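You operate a simulated robot arm through the tools that you are given. There is no shell and no other tool.

Carry out the task below with a simulated robot arm. There is one attempt and no reset: what you move stays moved.

TASK
Put the blue grease tub on the upper shelf of the steel cabinet away on the top of the narrow wall shelf. Press the yard test button three times. Take the purple wax tub on the upper shelf of the steel cabinet and put it away on the top of the narrow wall shelf. Fetch the white paint tin and set it in the dark grey tray. Put the small beige carton on the clear cover. Take the grey bulb and put it on the upper shelf of the steel cabinet. Pull the plates cupboard door open. Any order will do. Set down upright: blue grease tub, purple wax tub, white paint tin, small beige carton, grey bulb.

It is judged by the outcome, as a careful person would: the job done as asked, and still so three seconds after it is handed in. It fails if anything else is knocked over, pushed out of place, dropped, spilled or broken. Lids that push on must go on centred and level and be pressed home; caps that screw on are set level and turned clockwise until they are tight.

THE ROBOT
A 7-joint arm with a two-finger gripper on a trunk, on a base that drives. Base frame: it is fixed to the floor where the robot stands at the start and does not move with it; the origin is under the middle of the robot, x ahead of it, y to its left, z up; the surface under the hand at the start is at about z = 950. Readings come in mm, degrees, newtons and seconds.
With the tool pointing down near the work surface it reaches from about 340 to 800 mm from the robot's upright axis, wherever it stands. Its first joint turns from -166.0 to 166.0 degrees. Places, roughly: blue grease tub [500, 250, 500]; clear cover (17x21x2 cm) [-2000, -2300, 900]; dark grey tray (29x21x4 cm) [-2000, -3200, 900]; grey bulb (3x3x6 cm) [400, 500, 1100]; plates cupboard door [-2100, 2100, 500]; purple wax tub [500, -250, 500]; small beige carton [250, 250, 1000]; top of the narrow wall shelf (14x57 cm) [-2580, 4460, 1320]; upper shelf of the steel cabinet [500, 200, 500]; yard test button [400, 0, 1000]. Payload 2.45 kg.
Tool frame: the origin (TCP) lies between the finger pads and is the grasp point; the fingertips stand 27 mm ahead of it; z points along the fingers, y is the line along which they close. The gripper opens to 80 mm. The gripper's body begins 54 mm behind the TCP.
Orientation is that of the tool frame in the base frame, as a unit quaternion [w, x, y, z]. With the fingers straight down and closing along the base's y, the tool's x points along the base's -x, its y along +y and its z along -z.

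THE INTERFACE
- The arm moves only by the tool drive_tool. Its argument "moves" is one flat list of numbers, 7 for each row, row after row: the turn, a rotation vector about the tool's x, y, z in degrees, then the shift along the tool's x, y, z in cm, then the finger opening in cm, from 0 to 8. In form: [ax, ay, az, dx, dy, dz, claw, ax, ay, az, dx, dy, dz, claw, ...]. A call has 1 to 20 rows; each row is the pose to reach, as a shift and turn from the pose commanded when the call began, along the tool's axes at that moment. Rows are played at 5 a second. More than 50 mm and 8.6 degrees between two rows, or a gripper value outside its range, and nothing of the call is played. A pose out of reach is approached as far as the arm can. The call stops where the force on the tool passes 40 N (or 10 N more than at its start, if that is more) or the arm is blocked; 0.2 s more then pass. The fingers move at their own pace (about 153 mm/s each) and stop on an object; they squeeze with about 23 N. The grip force told is the motor's: it shows also when the fingers shut on nothing. Time passes only in rows, and 0.2 s behind the last, so rows that repeat a pose let the fingers close. It gives the time, the measured TCP pose, the force on the tool (base axes), the opening and the grip force at its end, in the units of the frame above (readings bear some noise), with the torque about the TCP (base axes, N m) and any sound that the robot's microphone picked up.
- Cameras (640 x 400 px; columns grow to the right, rows downward): "scene" is now at [59.7, 140.7, 1673.9]; the picture's right is [0.01, -1.00, 0.00], its down [-0.72, -0.01, -0.69] and it looks along [0.69, 0.01, -0.72] (base axes); focal length 227 px, centre (320, 200). "wrist" rides on the gripper at [63, 13, -79] in the tool frame; the picture's right is [-0.19, 0.98, 0.00], its down [-0.72, -0.14, -0.68] and it looks along [-0.67, -0.13, 0.73] (tool axes); focal length 226 px, centre (320, 200). There is no depth. A picture from a camera that has moved, and an enlarged one, comes with that camera's place and axes in the base frame and with its lens.
- grab_frame(camera): a new picture of that camera. It takes no simulated time.
- move_column(by): slides the trunk up (or, below 0, down) by that many mm; the arm and the scene camera ride with it, the base frame stays. It gives what a move gives, with no picture.
- base_move(legs): drives the robot by 1 to 6 legs, each [ahead, turn to the left] in mm and degrees, along the robot's own axes; the way and the turn of a leg run together, so that a leg with both is an arc; at most 1500 mm and 180 degrees a leg. The arm and the cameras ride along, it lands a little off, and it stops where it bumps. It gives what a move gives.
- pan_tilt(pan, tilt): turns the head with the scene camera to pan (to the left, within 120 degrees either way) and tilt (down, from -29 to 69), counted from straight ahead of the robot. It gives what a move gives.
- inspect(camera, box): a new picture of the part [left, top, right, bottom] of that camera's present view, enlarged. It takes no simulated time.
- close_job(): hands the job in; it is judged then, once.

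Places have to be worked out from the pictures, the camera data and where the tool is seen. Open the gripper and draw the arm clear of the work before you hand the job in, unless the task says otherwise.

The tools are called after "Emit:" by a JSON object that holds its "op" and its "data". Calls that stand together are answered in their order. drive_tool: Moves the arm, as the interface text tells. Its arguments: {"type":"object","properties":{"moves":{"type":"array"}},"required":["moves"]} The other tools are called the same way: move_column (by) slides the trunk up or down; base_move (legs) drives the base; pan_tilt (pan, tilt) turns the head that bears the scene camera; grab_frame (camera) takes a picture; inspect (camera, box) takes an enlarged picture of a part of a camera's view; close_job () hands the job in.

At the start:

```text
time: 0.0
eef_pos: [463.0, 219.3, 1384.6]
ee_rot: [0.0, 0.001, 1.0, 0.0]
force: [1.2, -1.1, -0.2]
torque: [-0.01, -0.03, 0.01]
gripper_width: 79.7
grasp_force: 0.1
trunk travel left (down, up): [-300.0, 240.0]
robot x, y, heading: [0.3, -0.3, -0.1]
head pan, tilt: [3.4, 47.8]
```

scene: 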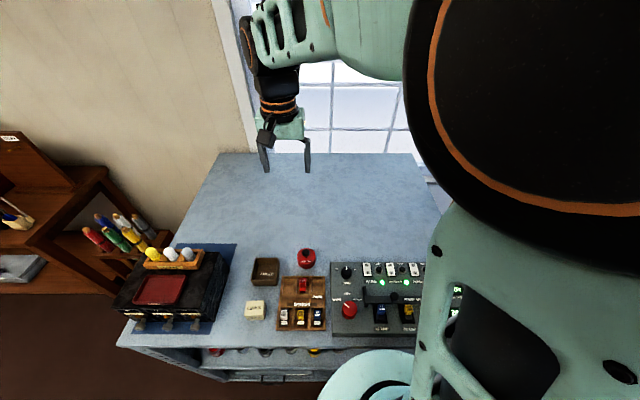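
wrist: 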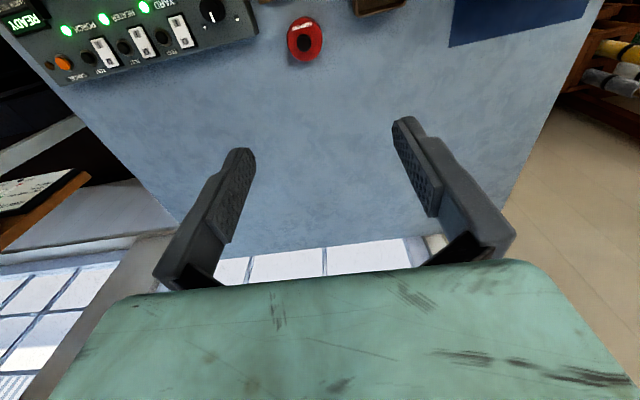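

The bench with a console, bulbs and a button cluster stands ahead; I want closer views of it before moving anything.

Emit:
{"op": "inspect", "data": {"camera": "scene", "box": [230, 230, 430, 355]}}

Emit:
{"op": "inspect", "data": {"camera": "scene", "box": [80, 200, 280, 325]}}

Emit:
{"op": "inspect", "data": {"camera": "wrist", "box": [0, 0, 320, 200]}}

Emit:
{"op": "inspect", "data": {"camera": "scene", "box": [180, 320, 340, 400]}}

```text
3.20 times, centred on (330, 292) of scene
camera zoom: at [59.7, 140.7, 1673.9], right [0.01, -1.0, 0.0], down [-0.72, -0.01, -0.69], along [0.69, 0.01, -0.72], focal length 726 px, centre (288, -96)
```

zoom: 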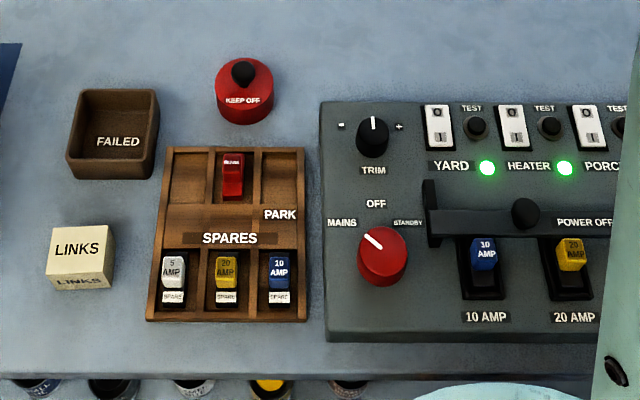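

```text
3.20 times, centred on (180, 262) of scene
camera zoom: at [59.7, 140.7, 1673.9], right [0.01, -1.0, 0.0], down [-0.72, -0.01, -0.69], along [0.69, 0.01, -0.72], focal length 726 px, centre (768, 0)
```

zoom: 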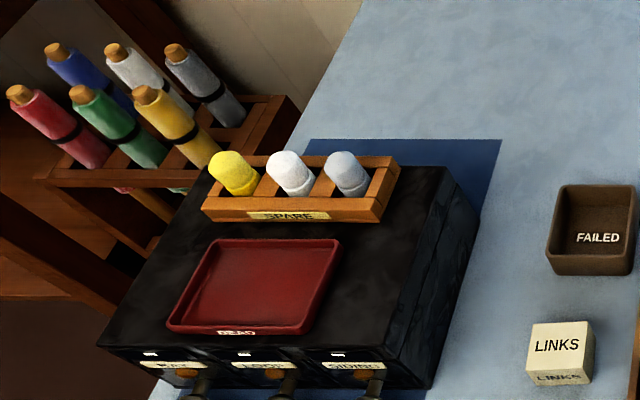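

```text
2.00 times, centred on (160, 100) of wrist
camera zoom: at [400.1, 231.2, 1464.0], right [0.19, 0.98, 0.0], down [0.72, -0.14, 0.68], along [0.67, -0.13, -0.73], focal length 452 px, centre (640, 400)
```

zoom: 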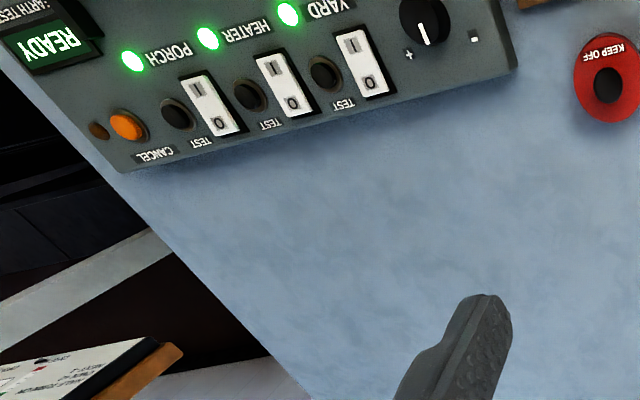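

```text
4.00 times, centred on (260, 360) of scene
camera zoom: at [59.7, 140.7, 1673.9], right [0.01, -1.0, 0.0], down [-0.72, -0.01, -0.69], along [0.69, 0.01, -0.72], focal length 908 px, centre (560, -440)
```

zoom: 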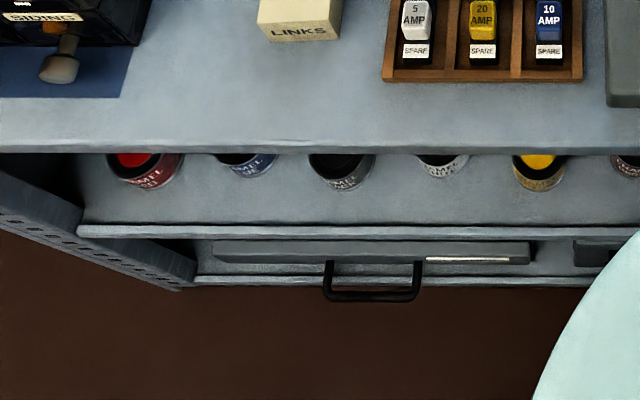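

I look around the room with the head first, to find the other places and the white paint tin.

Emit:
{"op": "pan_tilt", "data": {"pan": 60, "tilt": 25}}

Emit:
{"op": "grab_frame", "data": {"camera": "scene"}}

Emit:
{"op": "pan_tilt", "data": {"pan": 115, "tilt": 25}}

Emit:
{"op": "grab_frame", "data": {"camera": "scene"}}

Emit:
{"op": "pan_tilt", "data": {"pan": -60, "tilt": 25}}

Emit:
{"op": "grab_frame", "data": {"camera": "scene"}}

Emit:
{"op": "pan_tilt", "data": {"pan": -115, "tilt": 25}}

Emit:
{"op": "grab_frame", "data": {"camera": "scene"}}

```text
time: 1.3
eef_pos: [464.1, 218.8, 1382.6]
ee_rot: [-0.003, 0.0, 1.0, -0.001]
force: [0.1, -0.3, -0.4]
torque: [0.02, 0.04, 0.01]
gripper_width: 79.9
grasp_force: 0.1
trunk travel left (down, up): [-300.0, 240.0]
robot x, y, heading: [0.4, 0.5, -0.2]
head pan, tilt: [60.0, 25.0]
```

```text
taken
camera scene: at [68.5, 158.9, 1701.3], right [0.21, -0.98, 0.0], down [-0.46, -0.1, -0.88], along [0.86, 0.18, -0.47], focal length 227 px, centre (320, 200)
```

scene: 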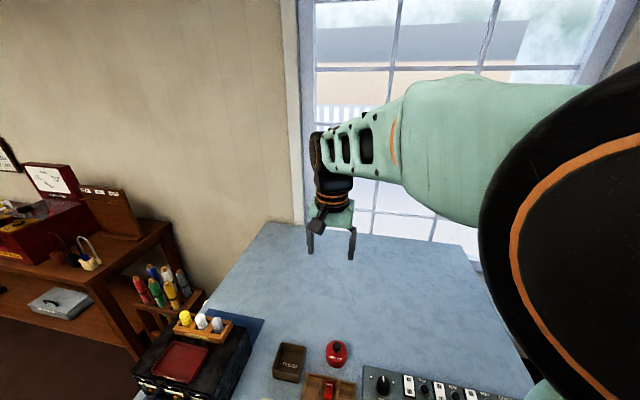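

```text
time: 2.5
eef_pos: [464.6, 218.4, 1383.6]
ee_rot: [-0.002, -0.001, 1.0, -0.001]
force: [0.1, 0.1, 0.6]
torque: [-0.02, 0.01, -0.01]
gripper_width: 79.9
grasp_force: 0.0
trunk travel left (down, up): [-300.0, 240.0]
robot x, y, heading: [-2.0, -1.1, -0.1]
head pan, tilt: [115.0, 25.0]
```

```text
taken
camera scene: at [68.6, 159.1, 1702.1], right [0.21, -0.98, 0.0], down [-0.45, -0.1, -0.89], along [0.87, 0.19, -0.46], focal length 227 px, centre (320, 200)
```

scene: 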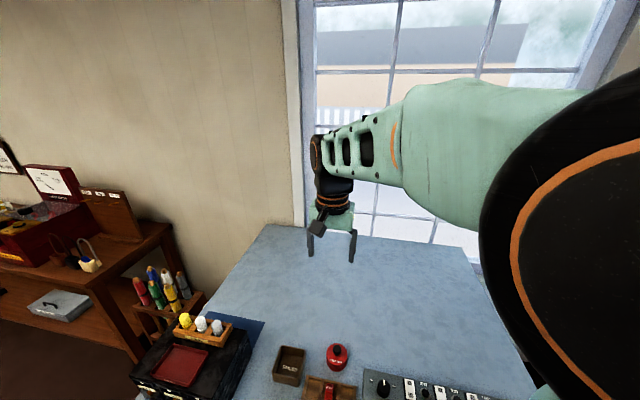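

```text
time: 5.1
eef_pos: [463.4, 218.6, 1385.2]
ee_rot: [-0.001, 0.0, 1.0, 0.001]
force: [1.0, -0.2, -1.0]
torque: [0.03, 0.01, 0.01]
gripper_width: 79.9
grasp_force: 0.0
trunk travel left (down, up): [-300.0, 240.0]
robot x, y, heading: [-3.2, 0.2, 0.5]
head pan, tilt: [-60.0, 25.0]
```

```text
taken
camera scene: at [25.3, 60.0, 1706.1], right [-0.87, -0.5, 0.0], down [-0.21, 0.37, -0.91], along [0.45, -0.78, -0.42], focal length 227 px, centre (320, 200)
```

scene: 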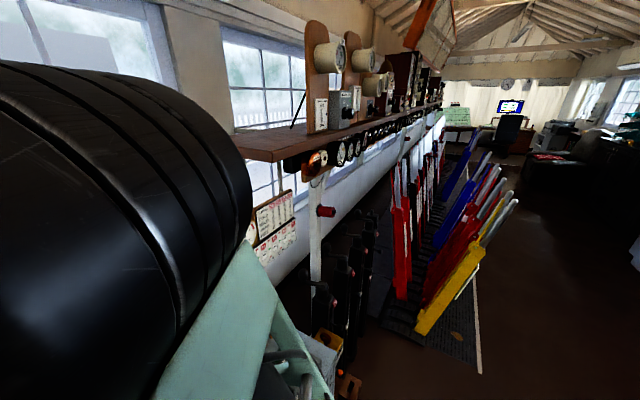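

```text
time: 6.4
eef_pos: [463.7, 217.4, 1383.8]
ee_rot: [-0.001, 0.001, 1.0, 0.0]
force: [0.3, 0.3, -0.2]
torque: [-0.03, 0.03, 0.03]
gripper_width: 79.8
grasp_force: 0.0
trunk travel left (down, up): [-300.0, 240.0]
robot x, y, heading: [4.6, 2.3, -0.0]
head pan, tilt: [-115.0, 25.0]
```

```text
taken
camera scene: at [8.3, 52.3, 1706.6], right [-0.95, -0.32, 0.0], down [-0.13, 0.4, -0.91], along [0.29, -0.86, -0.42], focal length 227 px, centre (320, 200)
```

scene: 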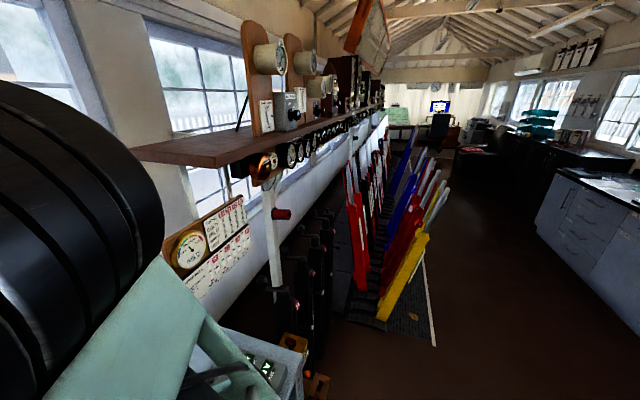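

The head seemed not to have reached the pan asked when the pictures were taken, so I pan again and check.

Emit:
{"op": "pan_tilt", "data": {"pan": -115, "tilt": 25}}

Emit:
{"op": "grab_frame", "data": {"camera": "scene"}}

Emit:
{"op": "pan_tilt", "data": {"pan": 30, "tilt": 40}}

Emit:
{"op": "grab_frame", "data": {"camera": "scene"}}

```text
time: 7.0
eef_pos: [464.1, 218.2, 1383.5]
ee_rot: [-0.001, 0.001, 1.0, 0.001]
force: [-0.3, -0.3, -0.1]
torque: [0.01, 0.02, 0.0]
gripper_width: 80.0
grasp_force: 0.1
trunk travel left (down, up): [-300.0, 240.0]
robot x, y, heading: [-2.0, -2.1, -0.1]
head pan, tilt: [-115.0, 25.0]
```

```text
taken
camera scene: at [8.3, 52.3, 1706.9], right [-0.95, -0.31, 0.0], down [-0.13, 0.39, -0.91], along [0.29, -0.86, -0.41], focal length 227 px, centre (320, 200)
```

scene: 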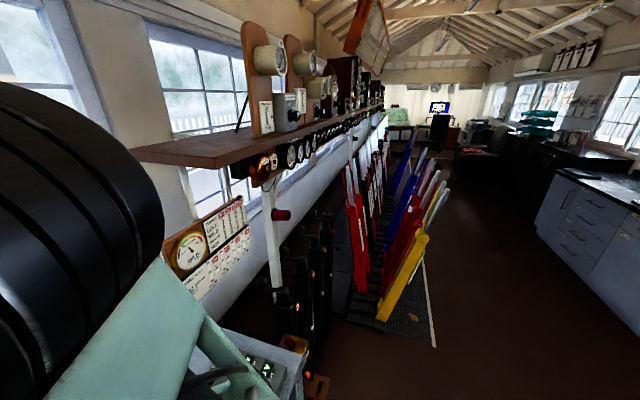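

```text
time: 9.3
eef_pos: [464.3, 217.8, 1382.4]
ee_rot: [-0.003, 0.001, 1.0, -0.001]
force: [0.4, -0.3, -0.1]
torque: [-0.01, -0.01, -0.01]
gripper_width: 80.0
grasp_force: 0.1
trunk travel left (down, up): [-300.0, 240.0]
robot x, y, heading: [0.4, -0.9, 0.1]
head pan, tilt: [30.0, 40.0]
```

```text
taken
camera scene: at [64.2, 155.3, 1686.2], right [0.18, -0.98, 0.0], down [-0.6, -0.11, -0.79], along [0.78, 0.14, -0.61], focal length 227 px, centre (320, 200)
```

scene: 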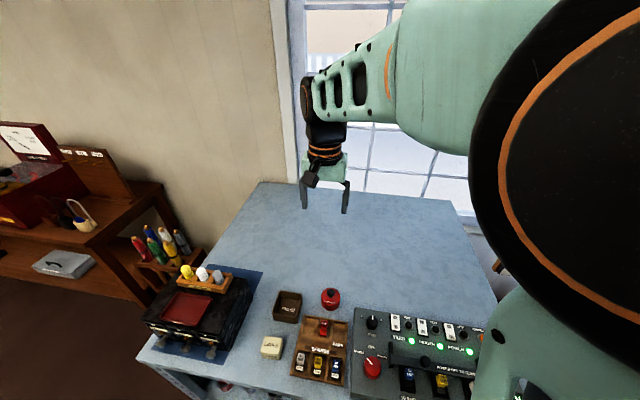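

The head is blocked by the upper arm on panning left. I set it back and move the closed gripper above the console to view the yard test button from near.

Emit:
{"op": "pan_tilt", "data": {"pan": 0, "tilt": 48}}

Emit:
{"op": "drive_tool", "data": {"moves": [0, 0, 0, 1.0, -4.3, 3, 0, 0, 0, 0, 2.0, -8.6, 6, 0, 0, 0, 0, 3, -12.9, 9, 0, 0, 0, 0, 4, -17.2, 12, 0, 0, 0, 0, 5, -21.5, 14, 0, 0, 0, 0, 6.2, -25.8, 16, 0, 0, 0, 0, 6.2, -25.8, 16, 0]}}

Emit:
{"op": "grab_frame", "data": {"camera": "wrist"}}

Emit:
{"op": "grab_frame", "data": {"camera": "scene"}}

```text
time: 10.2
eef_pos: [463.2, 218.6, 1385.7]
ee_rot: [0.001, -0.001, 1.0, -0.001]
force: [0.2, -0.6, 0.2]
torque: [-0.02, 0.02, -0.01]
gripper_width: 79.9
grasp_force: 0.0
trunk travel left (down, up): [-300.0, 240.0]
robot x, y, heading: [-0.8, 4.1, -0.1]
head pan, tilt: [0.0, 48.0]
```

```text
refused: row 1 steps farther than a row can; nothing moved
```

```text
taken
camera wrist: at [399.5, 231.5, 1464.7], right [0.19, 0.98, 0.0], down [0.72, -0.14, 0.68], along [0.67, -0.13, -0.73], focal length 226 px, centre (320, 200)
```

wrist: 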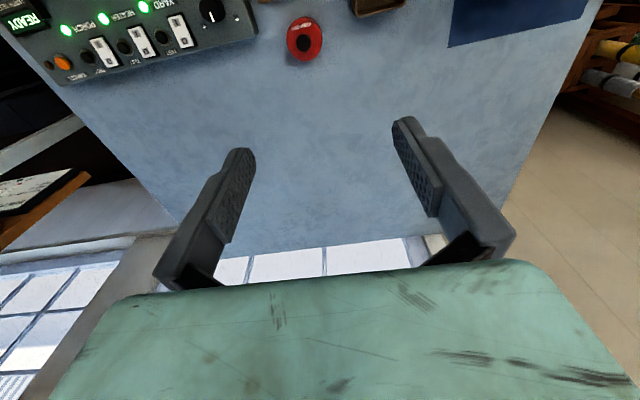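

```text
taken
camera scene: at [60.2, 140.2, 1674.7], right [0.0, -1.0, 0.0], down [-0.71, 0.0, -0.7], along [0.7, 0.0, -0.71], focal length 227 px, centre (320, 200)
```

scene: 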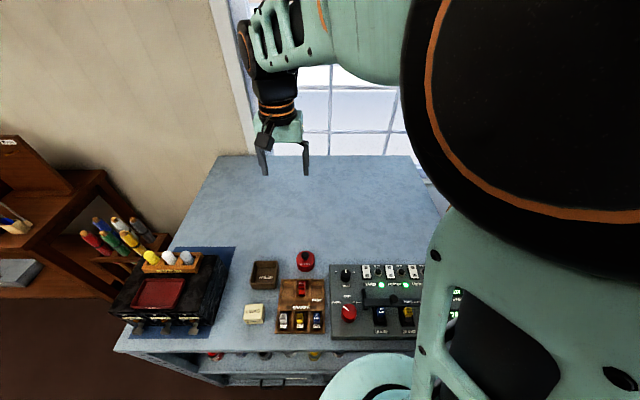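

The step was a bit too long; I split the same move more finely.

Emit:
{"op": "drive_tool", "data": {"moves": [0, 0, 0, 0.8, -3.2, 2, 0, 0, 0, 0, 1.6, -6.4, 4, 0, 0, 0, 0, 2.4, -9.6, 6, 0, 0, 0, 0, 3.2, -12.9, 8, 0, 0, 0, 0, 4, -16.1, 10, 0, 0, 0, 0, 4.8, -19.3, 12, 0, 0, 0, 0, 5.6, -22.5, 14, 0, 0, 0, 0, 6.2, -25.8, 16, 0, 0, 0, 0, 6.2, -25.8, 16, 0]}}

Emit:
{"op": "grab_frame", "data": {"camera": "wrist"}}

Emit:
{"op": "grab_frame", "data": {"camera": "scene"}}

```text
time: 12.2
eef_pos: [400.9, -38.7, 1225.6]
ee_rot: [0.0, 0.0, 1.0, -0.001]
force: [-0.6, 0.2, 0.2]
torque: [-0.01, 0.02, -0.01]
gripper_width: 0.0
grasp_force: 23.1
trunk travel left (down, up): [-300.0, 240.0]
robot x, y, heading: [4.1, 0.4, -0.1]
head pan, tilt: [0.0, 48.0]
```

```text
taken
camera wrist: at [337.0, -26.9, 1304.7], right [0.19, 0.98, 0.0], down [0.72, -0.14, 0.68], along [0.67, -0.13, -0.73], focal length 226 px, centre (320, 200)
```

wrist: 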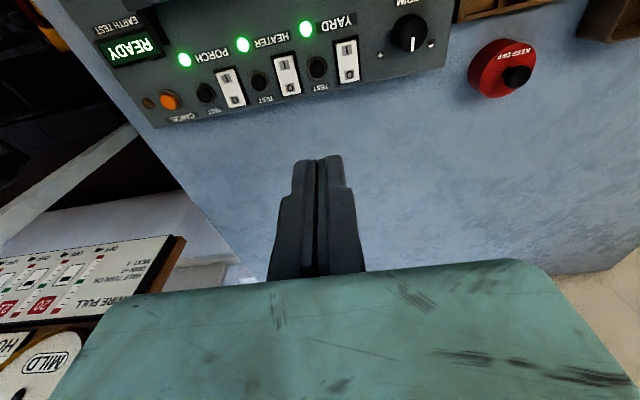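

```text
taken
camera scene: at [61.5, 136.5, 1677.7], right [-0.04, -1.0, 0.0], down [-0.69, 0.03, -0.73], along [0.73, -0.03, -0.69], focal length 227 px, centre (320, 200)
```

scene: 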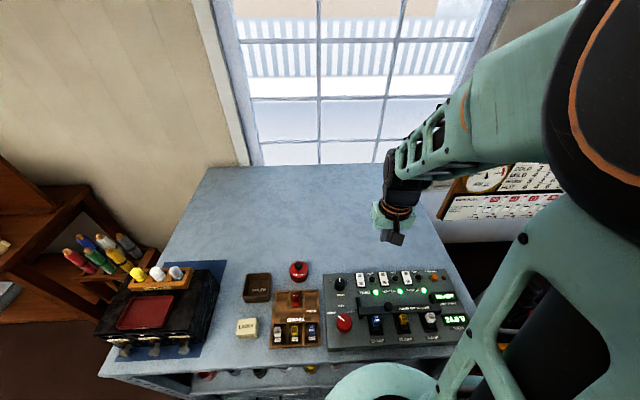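

The YARD test button shows at about (317,68) in the wrist view; I enlarge both views to fix its place and height.

Emit:
{"op": "inspect", "data": {"camera": "wrist", "box": [240, 10, 400, 110]}}

Emit:
{"op": "inspect", "data": {"camera": "scene", "box": [320, 255, 440, 330]}}

```text
4.00 times, centred on (320, 60) of wrist
camera zoom: at [337.0, -26.9, 1304.7], right [0.19, 0.98, 0.0], down [0.72, -0.14, 0.68], along [0.67, -0.13, -0.73], focal length 904 px, centre (320, 760)
```

zoom: 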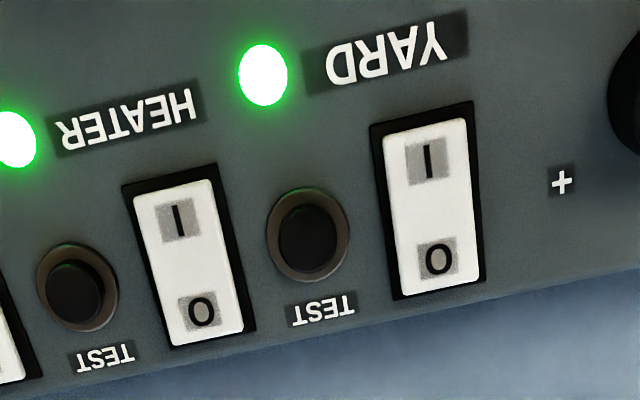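

```text
5.33 times, centred on (380, 292) of scene
camera zoom: at [61.5, 136.5, 1677.7], right [-0.04, -1.0, 0.0], down [-0.69, 0.03, -0.73], along [0.73, -0.03, -0.69], focal length 1210 px, centre (0, -293)
```

zoom: 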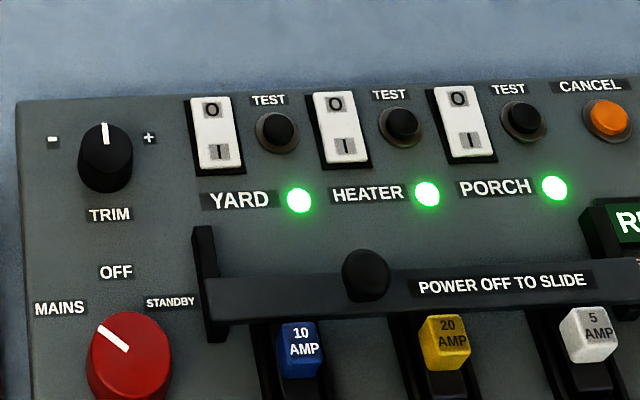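

Triangulating the two views gives the yard button top near (406, -43, 1000). I go down to about 12 mm above it and check alignment.

Emit:
{"op": "drive_tool", "data": {"moves": [0, 0, 0, -0.5, -0.4, 4, 0, 0, 0, 0, -0.5, -0.4, 8, 0, 0, 0, 0, -0.5, -0.4, 12, 0, 0, 0, 0, -0.5, -0.4, 15, 0, 0, 0, 0, -0.5, -0.4, 17.4, 0, 0, 0, 0, -0.5, -0.4, 17.4, 0]}}

Emit:
{"op": "grab_frame", "data": {"camera": "wrist"}}

Emit:
{"op": "inspect", "data": {"camera": "scene", "box": [310, 220, 470, 320]}}

```text
time: 13.6
eef_pos: [407.4, -44.0, 1050.4]
ee_rot: [-0.002, 0.0, 1.0, 0.0]
force: [-0.1, -0.7, 0.1]
torque: [0.0, -0.01, 0.01]
gripper_width: 0.0
grasp_force: 22.8
trunk travel left (down, up): [-300.0, 240.0]
robot x, y, heading: [1.2, 0.7, 0.1]
head pan, tilt: [0.0, 48.0]
```

```text
taken
camera wrist: at [342.4, -30.8, 1129.7], right [0.19, 0.98, 0.0], down [0.72, -0.14, 0.68], along [0.67, -0.13, -0.73], focal length 226 px, centre (320, 200)
```

wrist: 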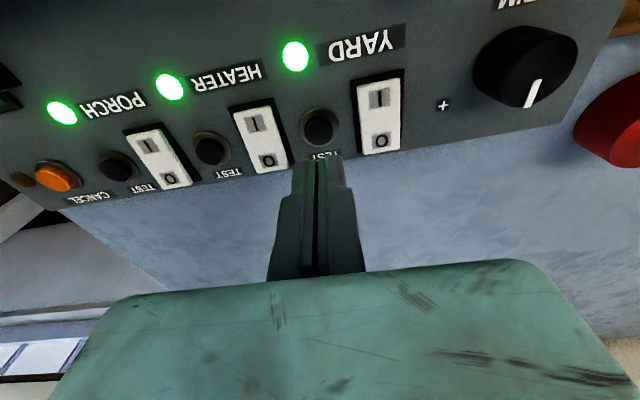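

```text
4.00 times, centred on (390, 270) of scene
camera zoom: at [58.2, 139.7, 1671.3], right [0.0, -1.0, 0.0], down [-0.74, 0.0, -0.67], along [0.67, 0.0, -0.74], focal length 908 px, centre (40, -80)
```

zoom: 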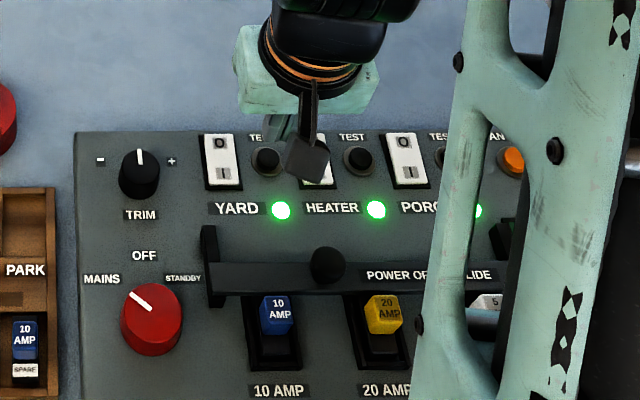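

Alignment in the wrist view looks right. I lower in 3 mm steps until contact.

Emit:
{"op": "drive_tool", "data": {"moves": [0, 0, 0, 0, 0, 0.6, 0, 0, 0, 0, 0, 0, 1.2, 0, 0, 0, 0, 0, 0, 1.6, 0, 0, 0, 0, 0, 0, 2.0, 0, 0, 0, 0, 0, 0, 2.3, 0, 0, 0, 0, 0, 0, 2.3, 0]}}

Emit:
{"op": "inspect", "data": {"camera": "wrist", "box": [220, 60, 420, 185]}}

```text
time: 15.0
eef_pos: [406.6, -43.1, 1028.6]
ee_rot: [-0.001, 0.0, 1.0, 0.0]
force: [-0.3, -0.4, 0.3]
torque: [0.01, -0.01, -0.01]
gripper_width: 0.0
grasp_force: 22.9
trunk travel left (down, up): [-300.0, 240.0]
robot x, y, heading: [0.2, 0.4, 0.0]
head pan, tilt: [0.0, 48.0]
```

```text
3.20 times, centred on (320, 122) of wrist
camera zoom: at [342.8, -30.3, 1107.4], right [0.19, 0.98, 0.0], down [0.72, -0.14, 0.68], along [0.67, -0.13, -0.73], focal length 723 px, centre (320, 448)
```

zoom: 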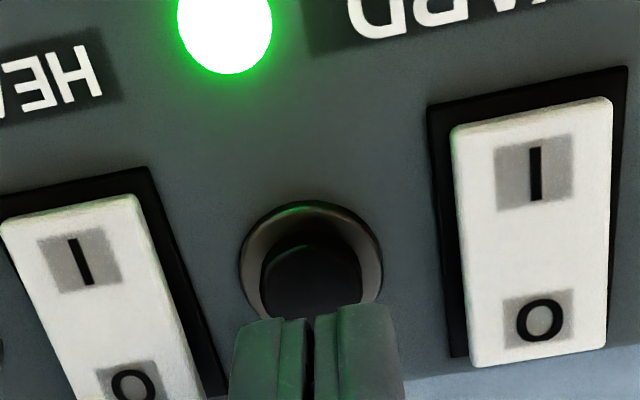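

Still above it; the tip is centred over the cap. I keep lowering in 2 mm steps.

Emit:
{"op": "drive_tool", "data": {"moves": [0, 0, 0, 0, 0, 0.3, 0, 0, 0, 0, 0, 0, 0.6, 0, 0, 0, 0, 0, 0, 0.8, 0, 0, 0, 0, 0, 0, 1.0, 0, 0, 0, 0, 0, 0, 1.0, 0]}}

Emit:
{"op": "inspect", "data": {"camera": "wrist", "box": [220, 60, 420, 185]}}

```text
time: 16.2
eef_pos: [405.2, -43.6, 1018.4]
ee_rot: [-0.001, 0.001, 1.0, 0.0]
force: [-0.5, -0.9, 0.5]
torque: [0.03, -0.03, -0.03]
gripper_width: 0.0
grasp_force: 23.1
trunk travel left (down, up): [-300.0, 240.0]
robot x, y, heading: [-1.9, 1.0, 0.1]
head pan, tilt: [0.0, 48.0]
```

```text
3.20 times, centred on (320, 122) of wrist
camera zoom: at [342.7, -30.8, 1097.6], right [0.19, 0.98, 0.0], down [0.72, -0.14, 0.68], along [0.67, -0.13, -0.73], focal length 723 px, centre (320, 448)
```

zoom: 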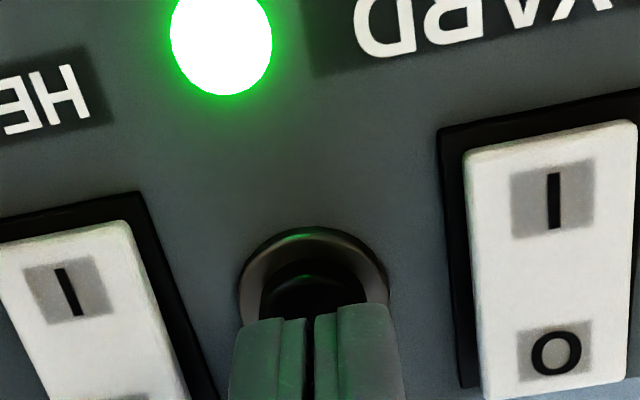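

The tip is now about at the cap's height; I go on in 1–2 mm steps, watching the force.

Emit:
{"op": "drive_tool", "data": {"moves": [0, 0, 0, 0, 0, 0.2, 0, 0, 0, 0, 0, 0, 0.4, 0, 0, 0, 0, 0, 0, 0.5, 0, 0, 0, 0, 0, 0, 0.5, 0]}}

Emit:
{"op": "inspect", "data": {"camera": "wrist", "box": [220, 60, 420, 185]}}

```text
time: 17.2
eef_pos: [406.4, -44.5, 1012.9]
ee_rot: [-0.001, 0.0, 1.0, -0.001]
force: [0.3, -0.3, 1.1]
torque: [-0.03, -0.02, -0.01]
gripper_width: 6.2
grasp_force: 29.6
trunk travel left (down, up): [-300.0, 240.0]
robot x, y, heading: [2.1, -1.2, -0.2]
head pan, tilt: [0.0, 48.0]
```

```text
3.20 times, centred on (320, 122) of wrist
camera zoom: at [342.6, -30.9, 1091.7], right [0.19, 0.98, 0.0], down [0.72, -0.14, 0.68], along [0.67, -0.13, -0.73], focal length 723 px, centre (320, 448)
```

zoom: 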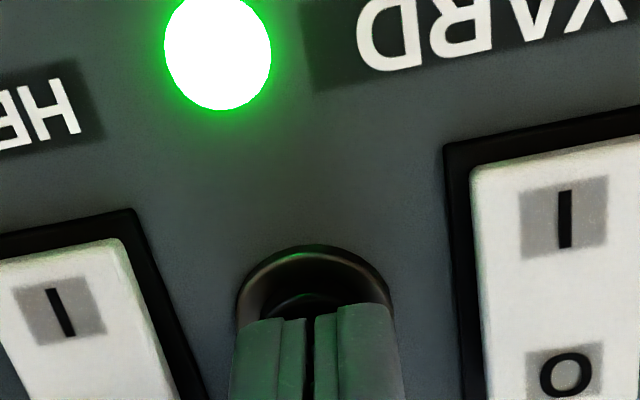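

The gripper reading 6.2 mm shows the domed cap wedging between the two fingertips. I lift, shift 5 mm so a single finger sits over the cap, and lower again.

Emit:
{"op": "drive_tool", "data": {"moves": [0, 0, 0, 0, 0, -0.6, 0, 0, 0, 0, 0, 0, -1.2, 0, 0, 0, 0, 0, 0.5, -1.2, 0, 0, 0, 0, 0, 0.5, -1.2, 0]}}

Emit:
{"op": "inspect", "data": {"camera": "wrist", "box": [220, 60, 420, 185]}}

```text
time: 18.2
eef_pos: [405.2, -38.0, 1025.6]
ee_rot: [-0.001, 0.001, 1.0, 0.0]
force: [1.4, -0.5, 0.3]
torque: [0.03, 0.02, 0.02]
gripper_width: 0.2
grasp_force: 29.7
trunk travel left (down, up): [-300.0, 240.0]
robot x, y, heading: [2.7, -1.5, 0.0]
head pan, tilt: [0.0, 48.0]
```

```text
3.20 times, centred on (320, 122) of wrist
camera zoom: at [342.5, -26.0, 1104.3], right [0.19, 0.98, 0.0], down [0.72, -0.14, 0.68], along [0.67, -0.13, -0.73], focal length 723 px, centre (320, 448)
```

zoom: 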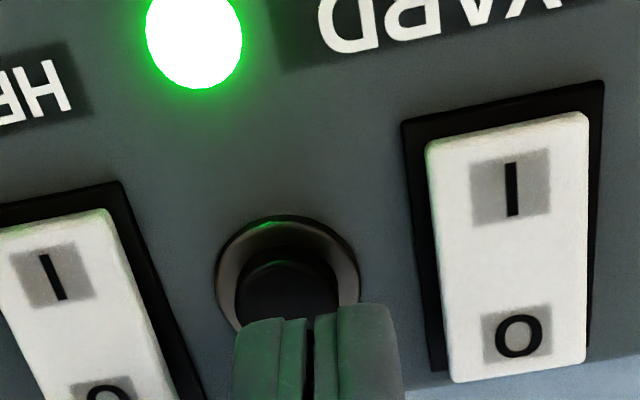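

The seam sits about 3 mm from the cap centre, so I shift 2 mm more toward +y and lower in small steps until it presses.

Emit:
{"op": "drive_tool", "data": {"moves": [0, 0, 0, 0, 0.2, 0.4, 0, 0, 0, 0, 0, 0.2, 0.8, 0, 0, 0, 0, 0, 0.2, 1.1, 0, 0, 0, 0, 0, 0.2, 1.3, 0, 0, 0, 0, 0, 0.2, 1.4, 0, 0, 0, 0, 0, 0.2, 1.5, 0, 0, 0, 0, 0, 0.2, 1.5, 0]}}

Emit:
{"op": "inspect", "data": {"camera": "wrist", "box": [220, 60, 420, 185]}}

```text
time: 19.8
eef_pos: [405.4, -36.8, 1009.4]
ee_rot: [-0.001, 0.0, 1.0, 0.0]
force: [-0.1, -0.2, 3.5]
torque: [-0.01, -0.01, 0.02]
gripper_width: 6.0
grasp_force: 29.8
trunk travel left (down, up): [-300.0, 240.0]
robot x, y, heading: [-3.3, 0.7, -0.0]
head pan, tilt: [0.0, 48.0]
heard: click
```

```text
3.20 times, centred on (320, 122) of wrist
camera zoom: at [342.3, -24.0, 1089.3], right [0.19, 0.98, 0.0], down [0.72, -0.14, 0.68], along [0.67, -0.13, -0.73], focal length 723 px, centre (320, 448)
```

zoom: 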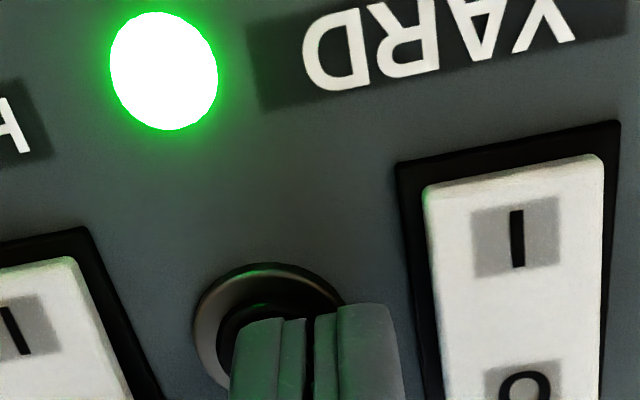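

A click was heard: first press. I lift off to release and check what's heard.

Emit:
{"op": "drive_tool", "data": {"moves": [0, 0, 0, 0, 0, -0.4, 0, 0, 0, 0, 0, 0, -0.8, 0, 0, 0, 0, 0, 0, -1.2, 0, 0, 0, 0, 0, 0, -1.2, 0]}}

Emit:
{"op": "inspect", "data": {"camera": "wrist", "box": [220, 60, 420, 185]}}

Emit:
{"op": "inspect", "data": {"camera": "scene", "box": [310, 220, 470, 320]}}

```text
time: 20.8
eef_pos: [406.5, -36.2, 1021.5]
ee_rot: [0.0, 0.0, 1.0, 0.0]
force: [-0.2, -0.2, -0.2]
torque: [-0.02, -0.04, -0.01]
gripper_width: 0.0
grasp_force: 30.1
trunk travel left (down, up): [-300.0, 240.0]
robot x, y, heading: [-0.9, -3.2, 0.2]
head pan, tilt: [0.0, 48.0]
```

```text
3.20 times, centred on (320, 122) of wrist
camera zoom: at [342.7, -24.0, 1100.8], right [0.19, 0.98, 0.0], down [0.72, -0.14, 0.68], along [0.67, -0.13, -0.73], focal length 723 px, centre (320, 448)
```

zoom: 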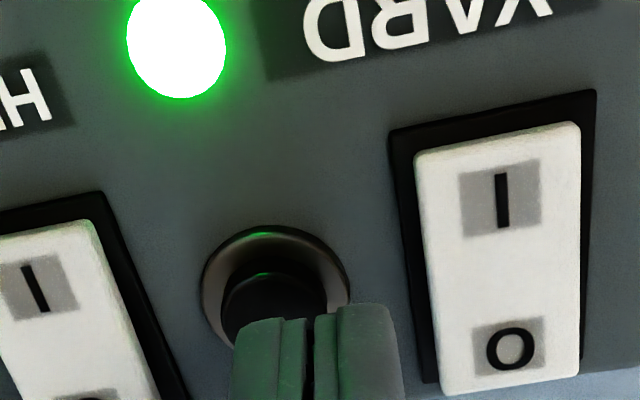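

```text
4.00 times, centred on (390, 270) of scene
camera zoom: at [58.1, 139.7, 1671.3], right [0.0, -1.0, 0.0], down [-0.74, 0.0, -0.67], along [0.67, 0.0, -0.74], focal length 908 px, centre (40, -80)
```

zoom: 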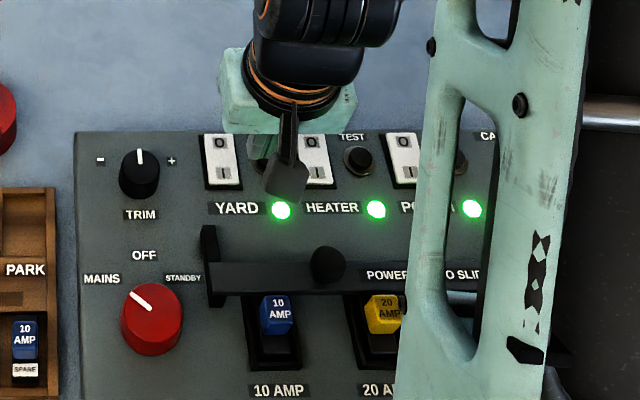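

Released without another click, the lights unchanged. Now the second press, same depth.

Emit:
{"op": "drive_tool", "data": {"moves": [0, 0, 0, 0, 0, 0.4, 0, 0, 0, 0, 0, 0, 0.8, 0, 0, 0, 0, 0, 0, 1.0, 0, 0, 0, 0, 0, 0, 1.2, 0, 0, 0, 0, 0, 0, 1.2, 0]}}

Emit:
{"op": "drive_tool", "data": {"moves": [0, 0, 0, 0, 0, -0.4, 0, 0, 0, 0, 0, 0, -0.8, 0, 0, 0, 0, 0, 0, -1.2, 0, 0, 0, 0, 0, 0, -1.2, 0]}}

```text
time: 22.0
eef_pos: [406.3, -36.8, 1010.1]
ee_rot: [0.0, 0.0, 1.0, 0.001]
force: [0.2, -1.2, 2.6]
torque: [-0.03, 0.03, -0.02]
gripper_width: 5.9
grasp_force: 29.8
trunk travel left (down, up): [-300.0, 240.0]
robot x, y, heading: [0.1, 0.4, 0.2]
head pan, tilt: [0.0, 48.0]
heard: click
```

```text
time: 23.0
eef_pos: [406.3, -35.6, 1022.2]
ee_rot: [-0.001, 0.0, 1.0, 0.0]
force: [0.1, 0.0, 0.1]
torque: [-0.03, 0.0, 0.0]
gripper_width: 0.0
grasp_force: 29.4
trunk travel left (down, up): [-300.0, 240.0]
robot x, y, heading: [-0.2, 4.5, 0.1]
head pan, tilt: [0.0, 48.0]
```

Second click heard and released. Third press, then lift well clear.

Emit:
{"op": "drive_tool", "data": {"moves": [0, 0, 0, 0, 0, 0.4, 0, 0, 0, 0, 0, 0, 0.8, 0, 0, 0, 0, 0, 0, 1.0, 0, 0, 0, 0, 0, 0, 1.2, 0, 0, 0, 0, 0, 0, 1.2, 0]}}

Emit:
{"op": "drive_tool", "data": {"moves": [0, 0, 0, 0, 0, -0.4, 0, 0, 0, 0, 0, 0, -1.2, 0, 0, 0, 0, 0, 0, -4, 0, 0, 0, 0, 0, 0, -8, 0, 0, 0, 0, 0, 0, -12, 0, 0, 0, 0, 0, 0, -16, 0, 0, 0, 0, 0, 0, -20, 0]}}

Emit:
{"op": "grab_frame", "data": {"camera": "wrist"}}

Emit:
{"op": "inspect", "data": {"camera": "scene", "box": [310, 220, 510, 345]}}

```text
time: 24.2
eef_pos: [405.8, -35.6, 1008.8]
ee_rot: [0.0, 0.0, 1.0, 0.0]
force: [0.6, 2.5, 5.4]
torque: [0.01, -0.03, 0.02]
gripper_width: 6.1
grasp_force: 29.4
trunk travel left (down, up): [-300.0, 240.0]
robot x, y, heading: [-0.3, -0.9, -0.3]
head pan, tilt: [0.0, 48.0]
heard: click
```

```text
time: 25.8
eef_pos: [404.1, -37.1, 1211.9]
ee_rot: [-0.001, 0.001, 1.0, 0.0]
force: [0.3, -0.3, -0.9]
torque: [-0.01, 0.02, 0.0]
gripper_width: 0.0
grasp_force: 29.9
trunk travel left (down, up): [-300.0, 240.0]
robot x, y, heading: [3.4, 1.9, 0.1]
head pan, tilt: [0.0, 48.0]
```

```text
taken
camera wrist: at [341.1, -25.1, 1291.0], right [0.19, 0.98, 0.0], down [0.72, -0.14, 0.68], along [0.67, -0.13, -0.73], focal length 226 px, centre (320, 200)
```

wrist: 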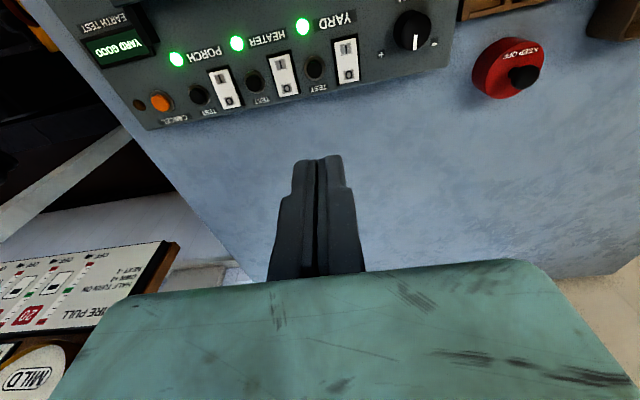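

```text
3.20 times, centred on (410, 282) of scene
camera zoom: at [57.2, 139.8, 1671.4], right [0.0, -1.0, 0.0], down [-0.74, 0.0, -0.67], along [0.67, 0.0, -0.74], focal length 726 px, centre (32, -64)
```

zoom: 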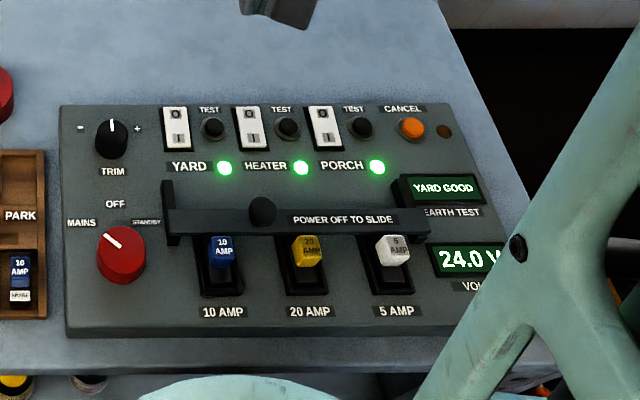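

The display shows YARD GOOD after three clicks, so that job is done. Next I move over the lamp rack at the left to view the grey bulb (estimated near (392, 522, 1100)).

Emit:
{"op": "drive_tool", "data": {"moves": [0, 0, 0, 0, 4, -1, 4, 0, 0, 0, 0, 8.5, -2, 4, 0, 0, 0, 0, 13, -3, 4, 0, 0, 0, 0, 17.5, -4, 4, 0, 0, 0, 0, 22, -4.5, 4, 0, 0, 0, 0, 26.5, -5, 4, 0, 0, 0, 0.5, 31, -5, 4, 0, 0, 0, 0.5, 35.5, -5, 4, 0, 0, 0, 1, 40, -5, 4, 0, 0, 0, 1, 44.5, -5, 4, 0, 0, 0, 1.3, 49, -5, 4, 0, 0, 0, 1.3, 53, -5, 4, 0, 0, 0, 1.3, 55.8, -5, 4, 0, 0, 0, 1.3, 55.8, -5, 4]}}

Emit:
{"op": "grab_frame", "data": {"camera": "wrist"}}

Emit:
{"op": "grab_frame", "data": {"camera": "scene"}}

```text
time: 28.8
eef_pos: [393.5, 523.3, 1259.0]
ee_rot: [-0.001, 0.002, 1.0, 0.0]
force: [-0.1, -0.4, 0.1]
torque: [0.02, -0.01, 0.01]
gripper_width: 39.7
grasp_force: 0.0
trunk travel left (down, up): [-300.0, 240.0]
robot x, y, heading: [0.4, 4.7, -0.1]
head pan, tilt: [0.0, 48.0]
```

```text
taken
camera wrist: at [330.0, 535.0, 1338.6], right [0.19, 0.98, 0.0], down [0.72, -0.14, 0.68], along [0.67, -0.13, -0.73], focal length 226 px, centre (320, 200)
```

wrist: 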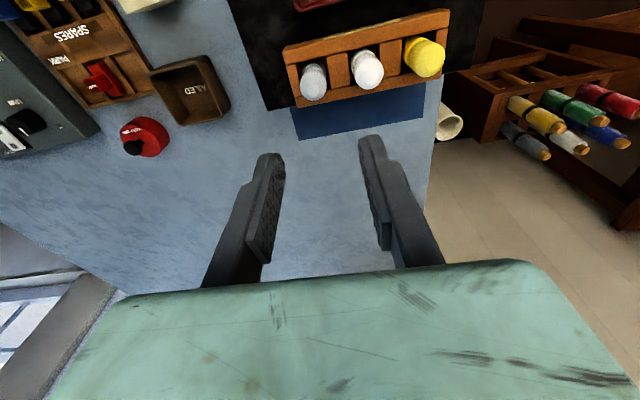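

```text
taken
camera scene: at [58.0, 139.7, 1671.3], right [0.0, -1.0, 0.0], down [-0.74, 0.0, -0.67], along [0.67, 0.0, -0.74], focal length 227 px, centre (320, 200)
```

scene: 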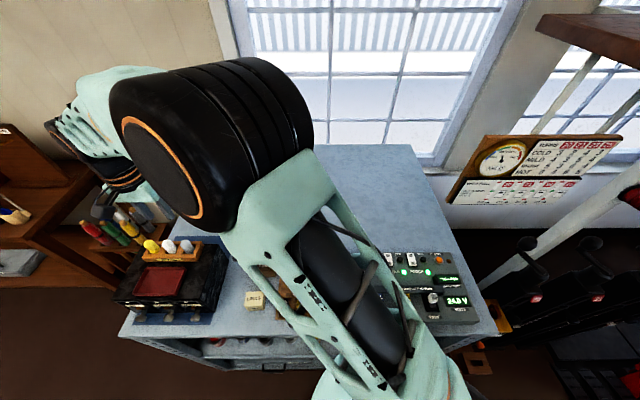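

Emit:
{"op": "inspect", "data": {"camera": "wrist", "box": [250, 0, 490, 150]}}

Emit:
{"op": "inspect", "data": {"camera": "scene", "box": [90, 200, 290, 325]}}

```text
2.67 times, centred on (370, 75) of wrist
camera zoom: at [330.0, 535.0, 1338.6], right [0.19, 0.98, 0.0], down [0.72, -0.14, 0.68], along [0.67, -0.13, -0.73], focal length 603 px, centre (187, 533)
```

zoom: 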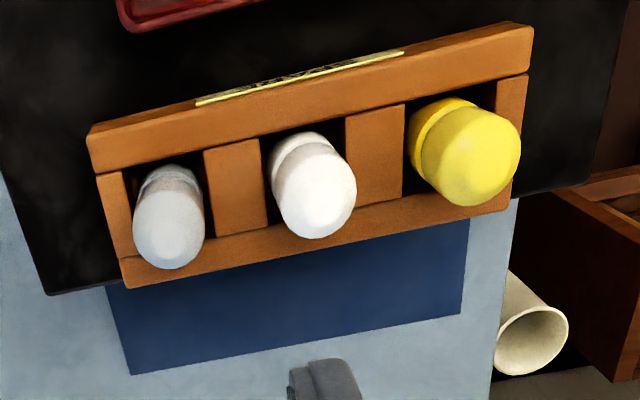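

```text
3.20 times, centred on (190, 262) of scene
camera zoom: at [58.0, 139.7, 1671.3], right [0.0, -1.0, 0.0], down [-0.74, 0.0, -0.67], along [0.67, 0.0, -0.74], focal length 726 px, centre (736, 0)
```

zoom: 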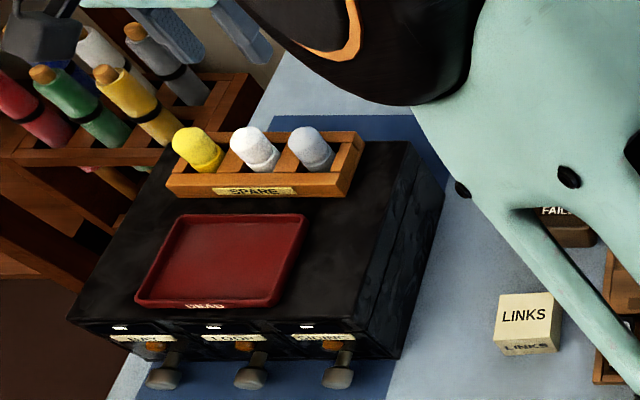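

I enlarge the grey bulb as far as I can in both views to judge how far it stands out of the rack.

Emit:
{"op": "inspect", "data": {"camera": "scene", "box": [130, 225, 210, 275]}}

Emit:
{"op": "inspect", "data": {"camera": "wrist", "box": [275, 20, 435, 120]}}

```text
8.00 times, centred on (170, 250) of scene
camera zoom: at [58.0, 139.7, 1671.3], right [0.0, -1.0, 0.0], down [-0.74, 0.0, -0.67], along [0.67, 0.0, -0.74], focal length 1815 px, centre (1520, -200)
```

zoom: 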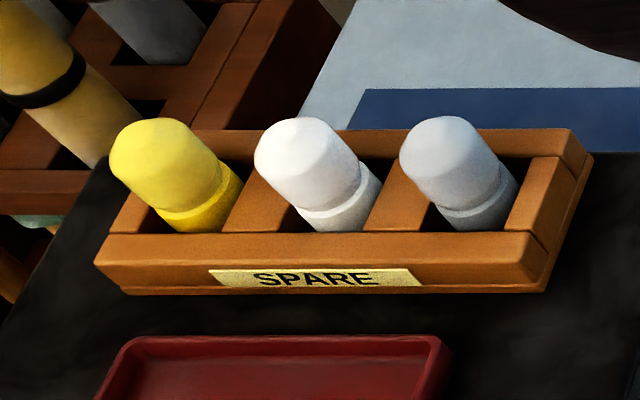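

```text
4.00 times, centred on (355, 70) of wrist
camera zoom: at [330.0, 535.0, 1338.6], right [0.19, 0.98, 0.0], down [0.72, -0.14, 0.68], along [0.67, -0.13, -0.73], focal length 904 px, centre (180, 720)
```

zoom: 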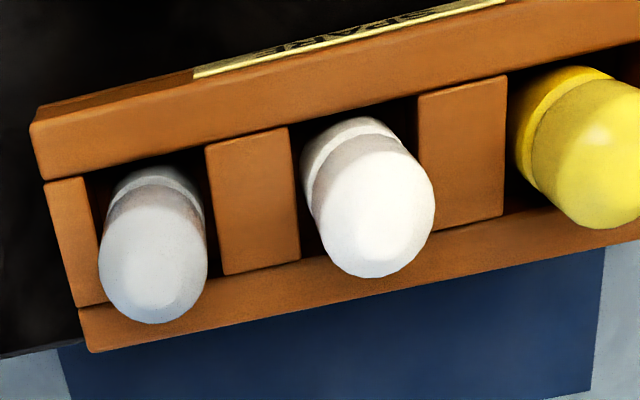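

The bulb stands roughly 35–40 mm proud of the rack. I turn the tool to point left (+y) and 35° down, closing along x, so it can be gripped clear of its neighbours and later set on the cabinet shelf from the front.

Emit:
{"op": "drive_tool", "data": {"moves": [-3.3, 3.3, 6.34, 0, -1, 0.1, 5, -6.6, 6.6, 12.68, 0, -2, 0.3, 5, -9.9, 9.9, 19.02, 0, -3, 0.4, 5, -13.2, 13.2, 25.35, 0, -4, 0.6, 5, -16.5, 16.5, 31.7, 0, -5, 0.7, 5, -19.8, 19.8, 38.0, 0, -6, 0.9, 5, -23.1, 23.1, 44.4, 0, -7, 1, 5, -26.4, 26.4, 50.7, 0, -8, 1.2, 5, -29.7, 29.7, 57.0, 0, -9, 1.3, 5, -33, 33, 63.4, 0, -10, 1.5, 5, -36.3, 36.3, 69.7, 0, -11, 1.6, 5, -39.6, 39.6, 76.1, 0, -12, 1.8, 5, -42.9, 42.9, 82.4, 0, -13.3, 1.9, 5, -42.9, 42.9, 82.4, 0, -13.3, 1.9, 5]}}

Emit:
{"op": "grab_frame", "data": {"camera": "wrist"}}

Emit:
{"op": "grab_frame", "data": {"camera": "scene"}}

```text
time: 31.8
eef_pos: [392.7, 389.8, 1240.9]
ee_rot: [-0.327, 0.628, 0.627, 0.325]
force: [0.7, -0.3, -0.7]
torque: [-0.04, 0.0, -0.01]
gripper_width: 50.4
grasp_force: 0.1
trunk travel left (down, up): [-300.0, 240.0]
robot x, y, heading: [2.4, -1.8, -0.0]
head pan, tilt: [0.0, 48.0]
```

```text
taken
camera wrist: at [405.8, 360.9, 1338.3], right [0.98, -0.11, -0.16], down [-0.14, -0.97, -0.2], along [-0.13, 0.22, -0.97], focal length 226 px, centre (320, 200)
```

wrist: 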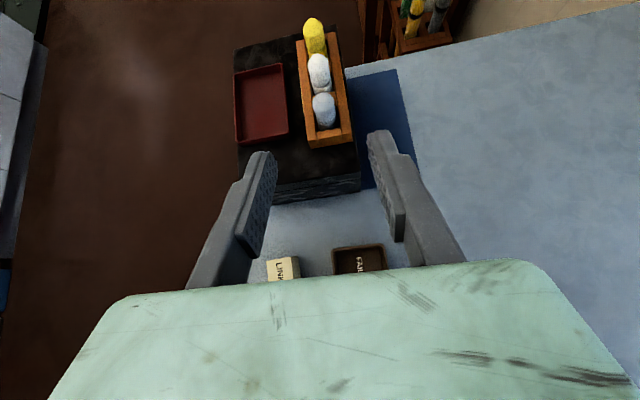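

```text
taken
camera scene: at [58.1, 139.9, 1671.3], right [0.0, -1.0, 0.0], down [-0.74, 0.0, -0.67], along [0.67, 0.0, -0.74], focal length 227 px, centre (320, 200)
```

scene: 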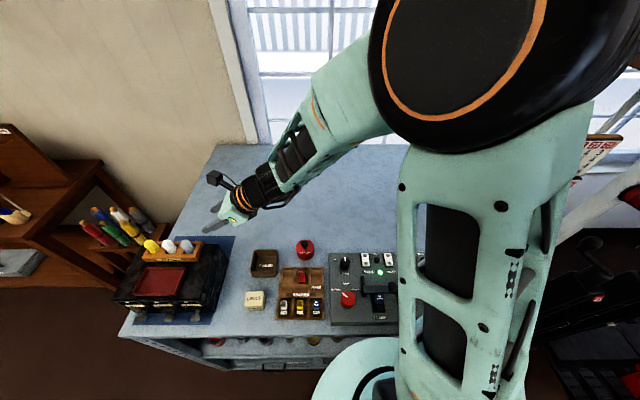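

The orientation came out as planned, and the bulb projects to about (392, 518). I move to a pre-grasp point 70 mm back along the approach line.

Emit:
{"op": "drive_tool", "data": {"moves": [0, 0, 0, -1.5, 0, 4, 5, 0, 0, 0, -3, 0, 8, 5, 0, 0, 0, -4.3, 0, 11.6, 5, 0, 0, 0, -4.3, 0, 11.6, 5]}}

Emit:
{"op": "grab_frame", "data": {"camera": "wrist"}}

Emit:
{"op": "inspect", "data": {"camera": "scene", "box": [110, 200, 270, 300]}}

```text
time: 32.8
eef_pos: [392.3, 461.7, 1138.7]
ee_rot: [-0.327, 0.627, 0.627, 0.326]
force: [0.5, -0.5, 0.2]
torque: [0.02, 0.01, -0.01]
gripper_width: 50.1
grasp_force: 0.1
trunk travel left (down, up): [-300.0, 240.0]
robot x, y, heading: [5.9, 1.1, -0.0]
head pan, tilt: [0.0, 48.0]
```

```text
taken
camera wrist: at [404.3, 431.8, 1235.6], right [0.98, -0.11, -0.16], down [-0.14, -0.97, -0.2], along [-0.13, 0.22, -0.97], focal length 226 px, centre (320, 200)
```

wrist: 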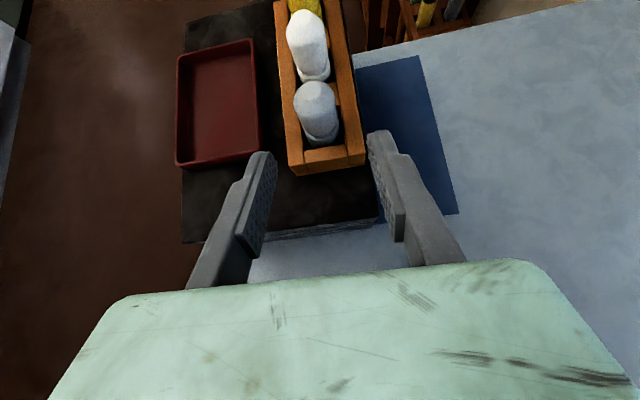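

```text
4.00 times, centred on (190, 250) of scene
camera zoom: at [58.2, 139.9, 1671.3], right [0.0, -1.0, 0.0], down [-0.74, 0.0, -0.67], along [0.67, 0.0, -0.74], focal length 908 px, centre (840, 0)
```

zoom: 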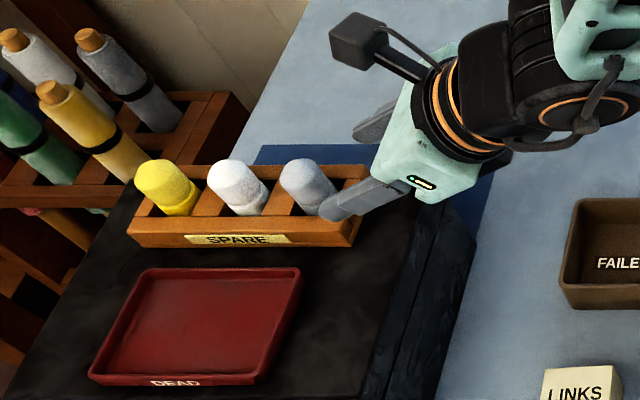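

I enlarge the wrist view to read the bulb's top and the rack edge more exactly.

Emit:
{"op": "inspect", "data": {"camera": "wrist", "box": [240, 40, 400, 180]}}

```text
2.86 times, centred on (320, 110) of wrist
camera zoom: at [404.3, 431.8, 1235.6], right [0.98, -0.11, -0.16], down [-0.14, -0.97, -0.2], along [-0.13, 0.22, -0.97], focal length 646 px, centre (320, 457)
```

zoom: 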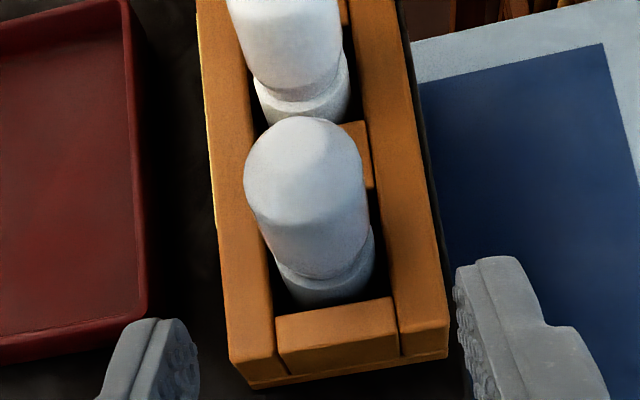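

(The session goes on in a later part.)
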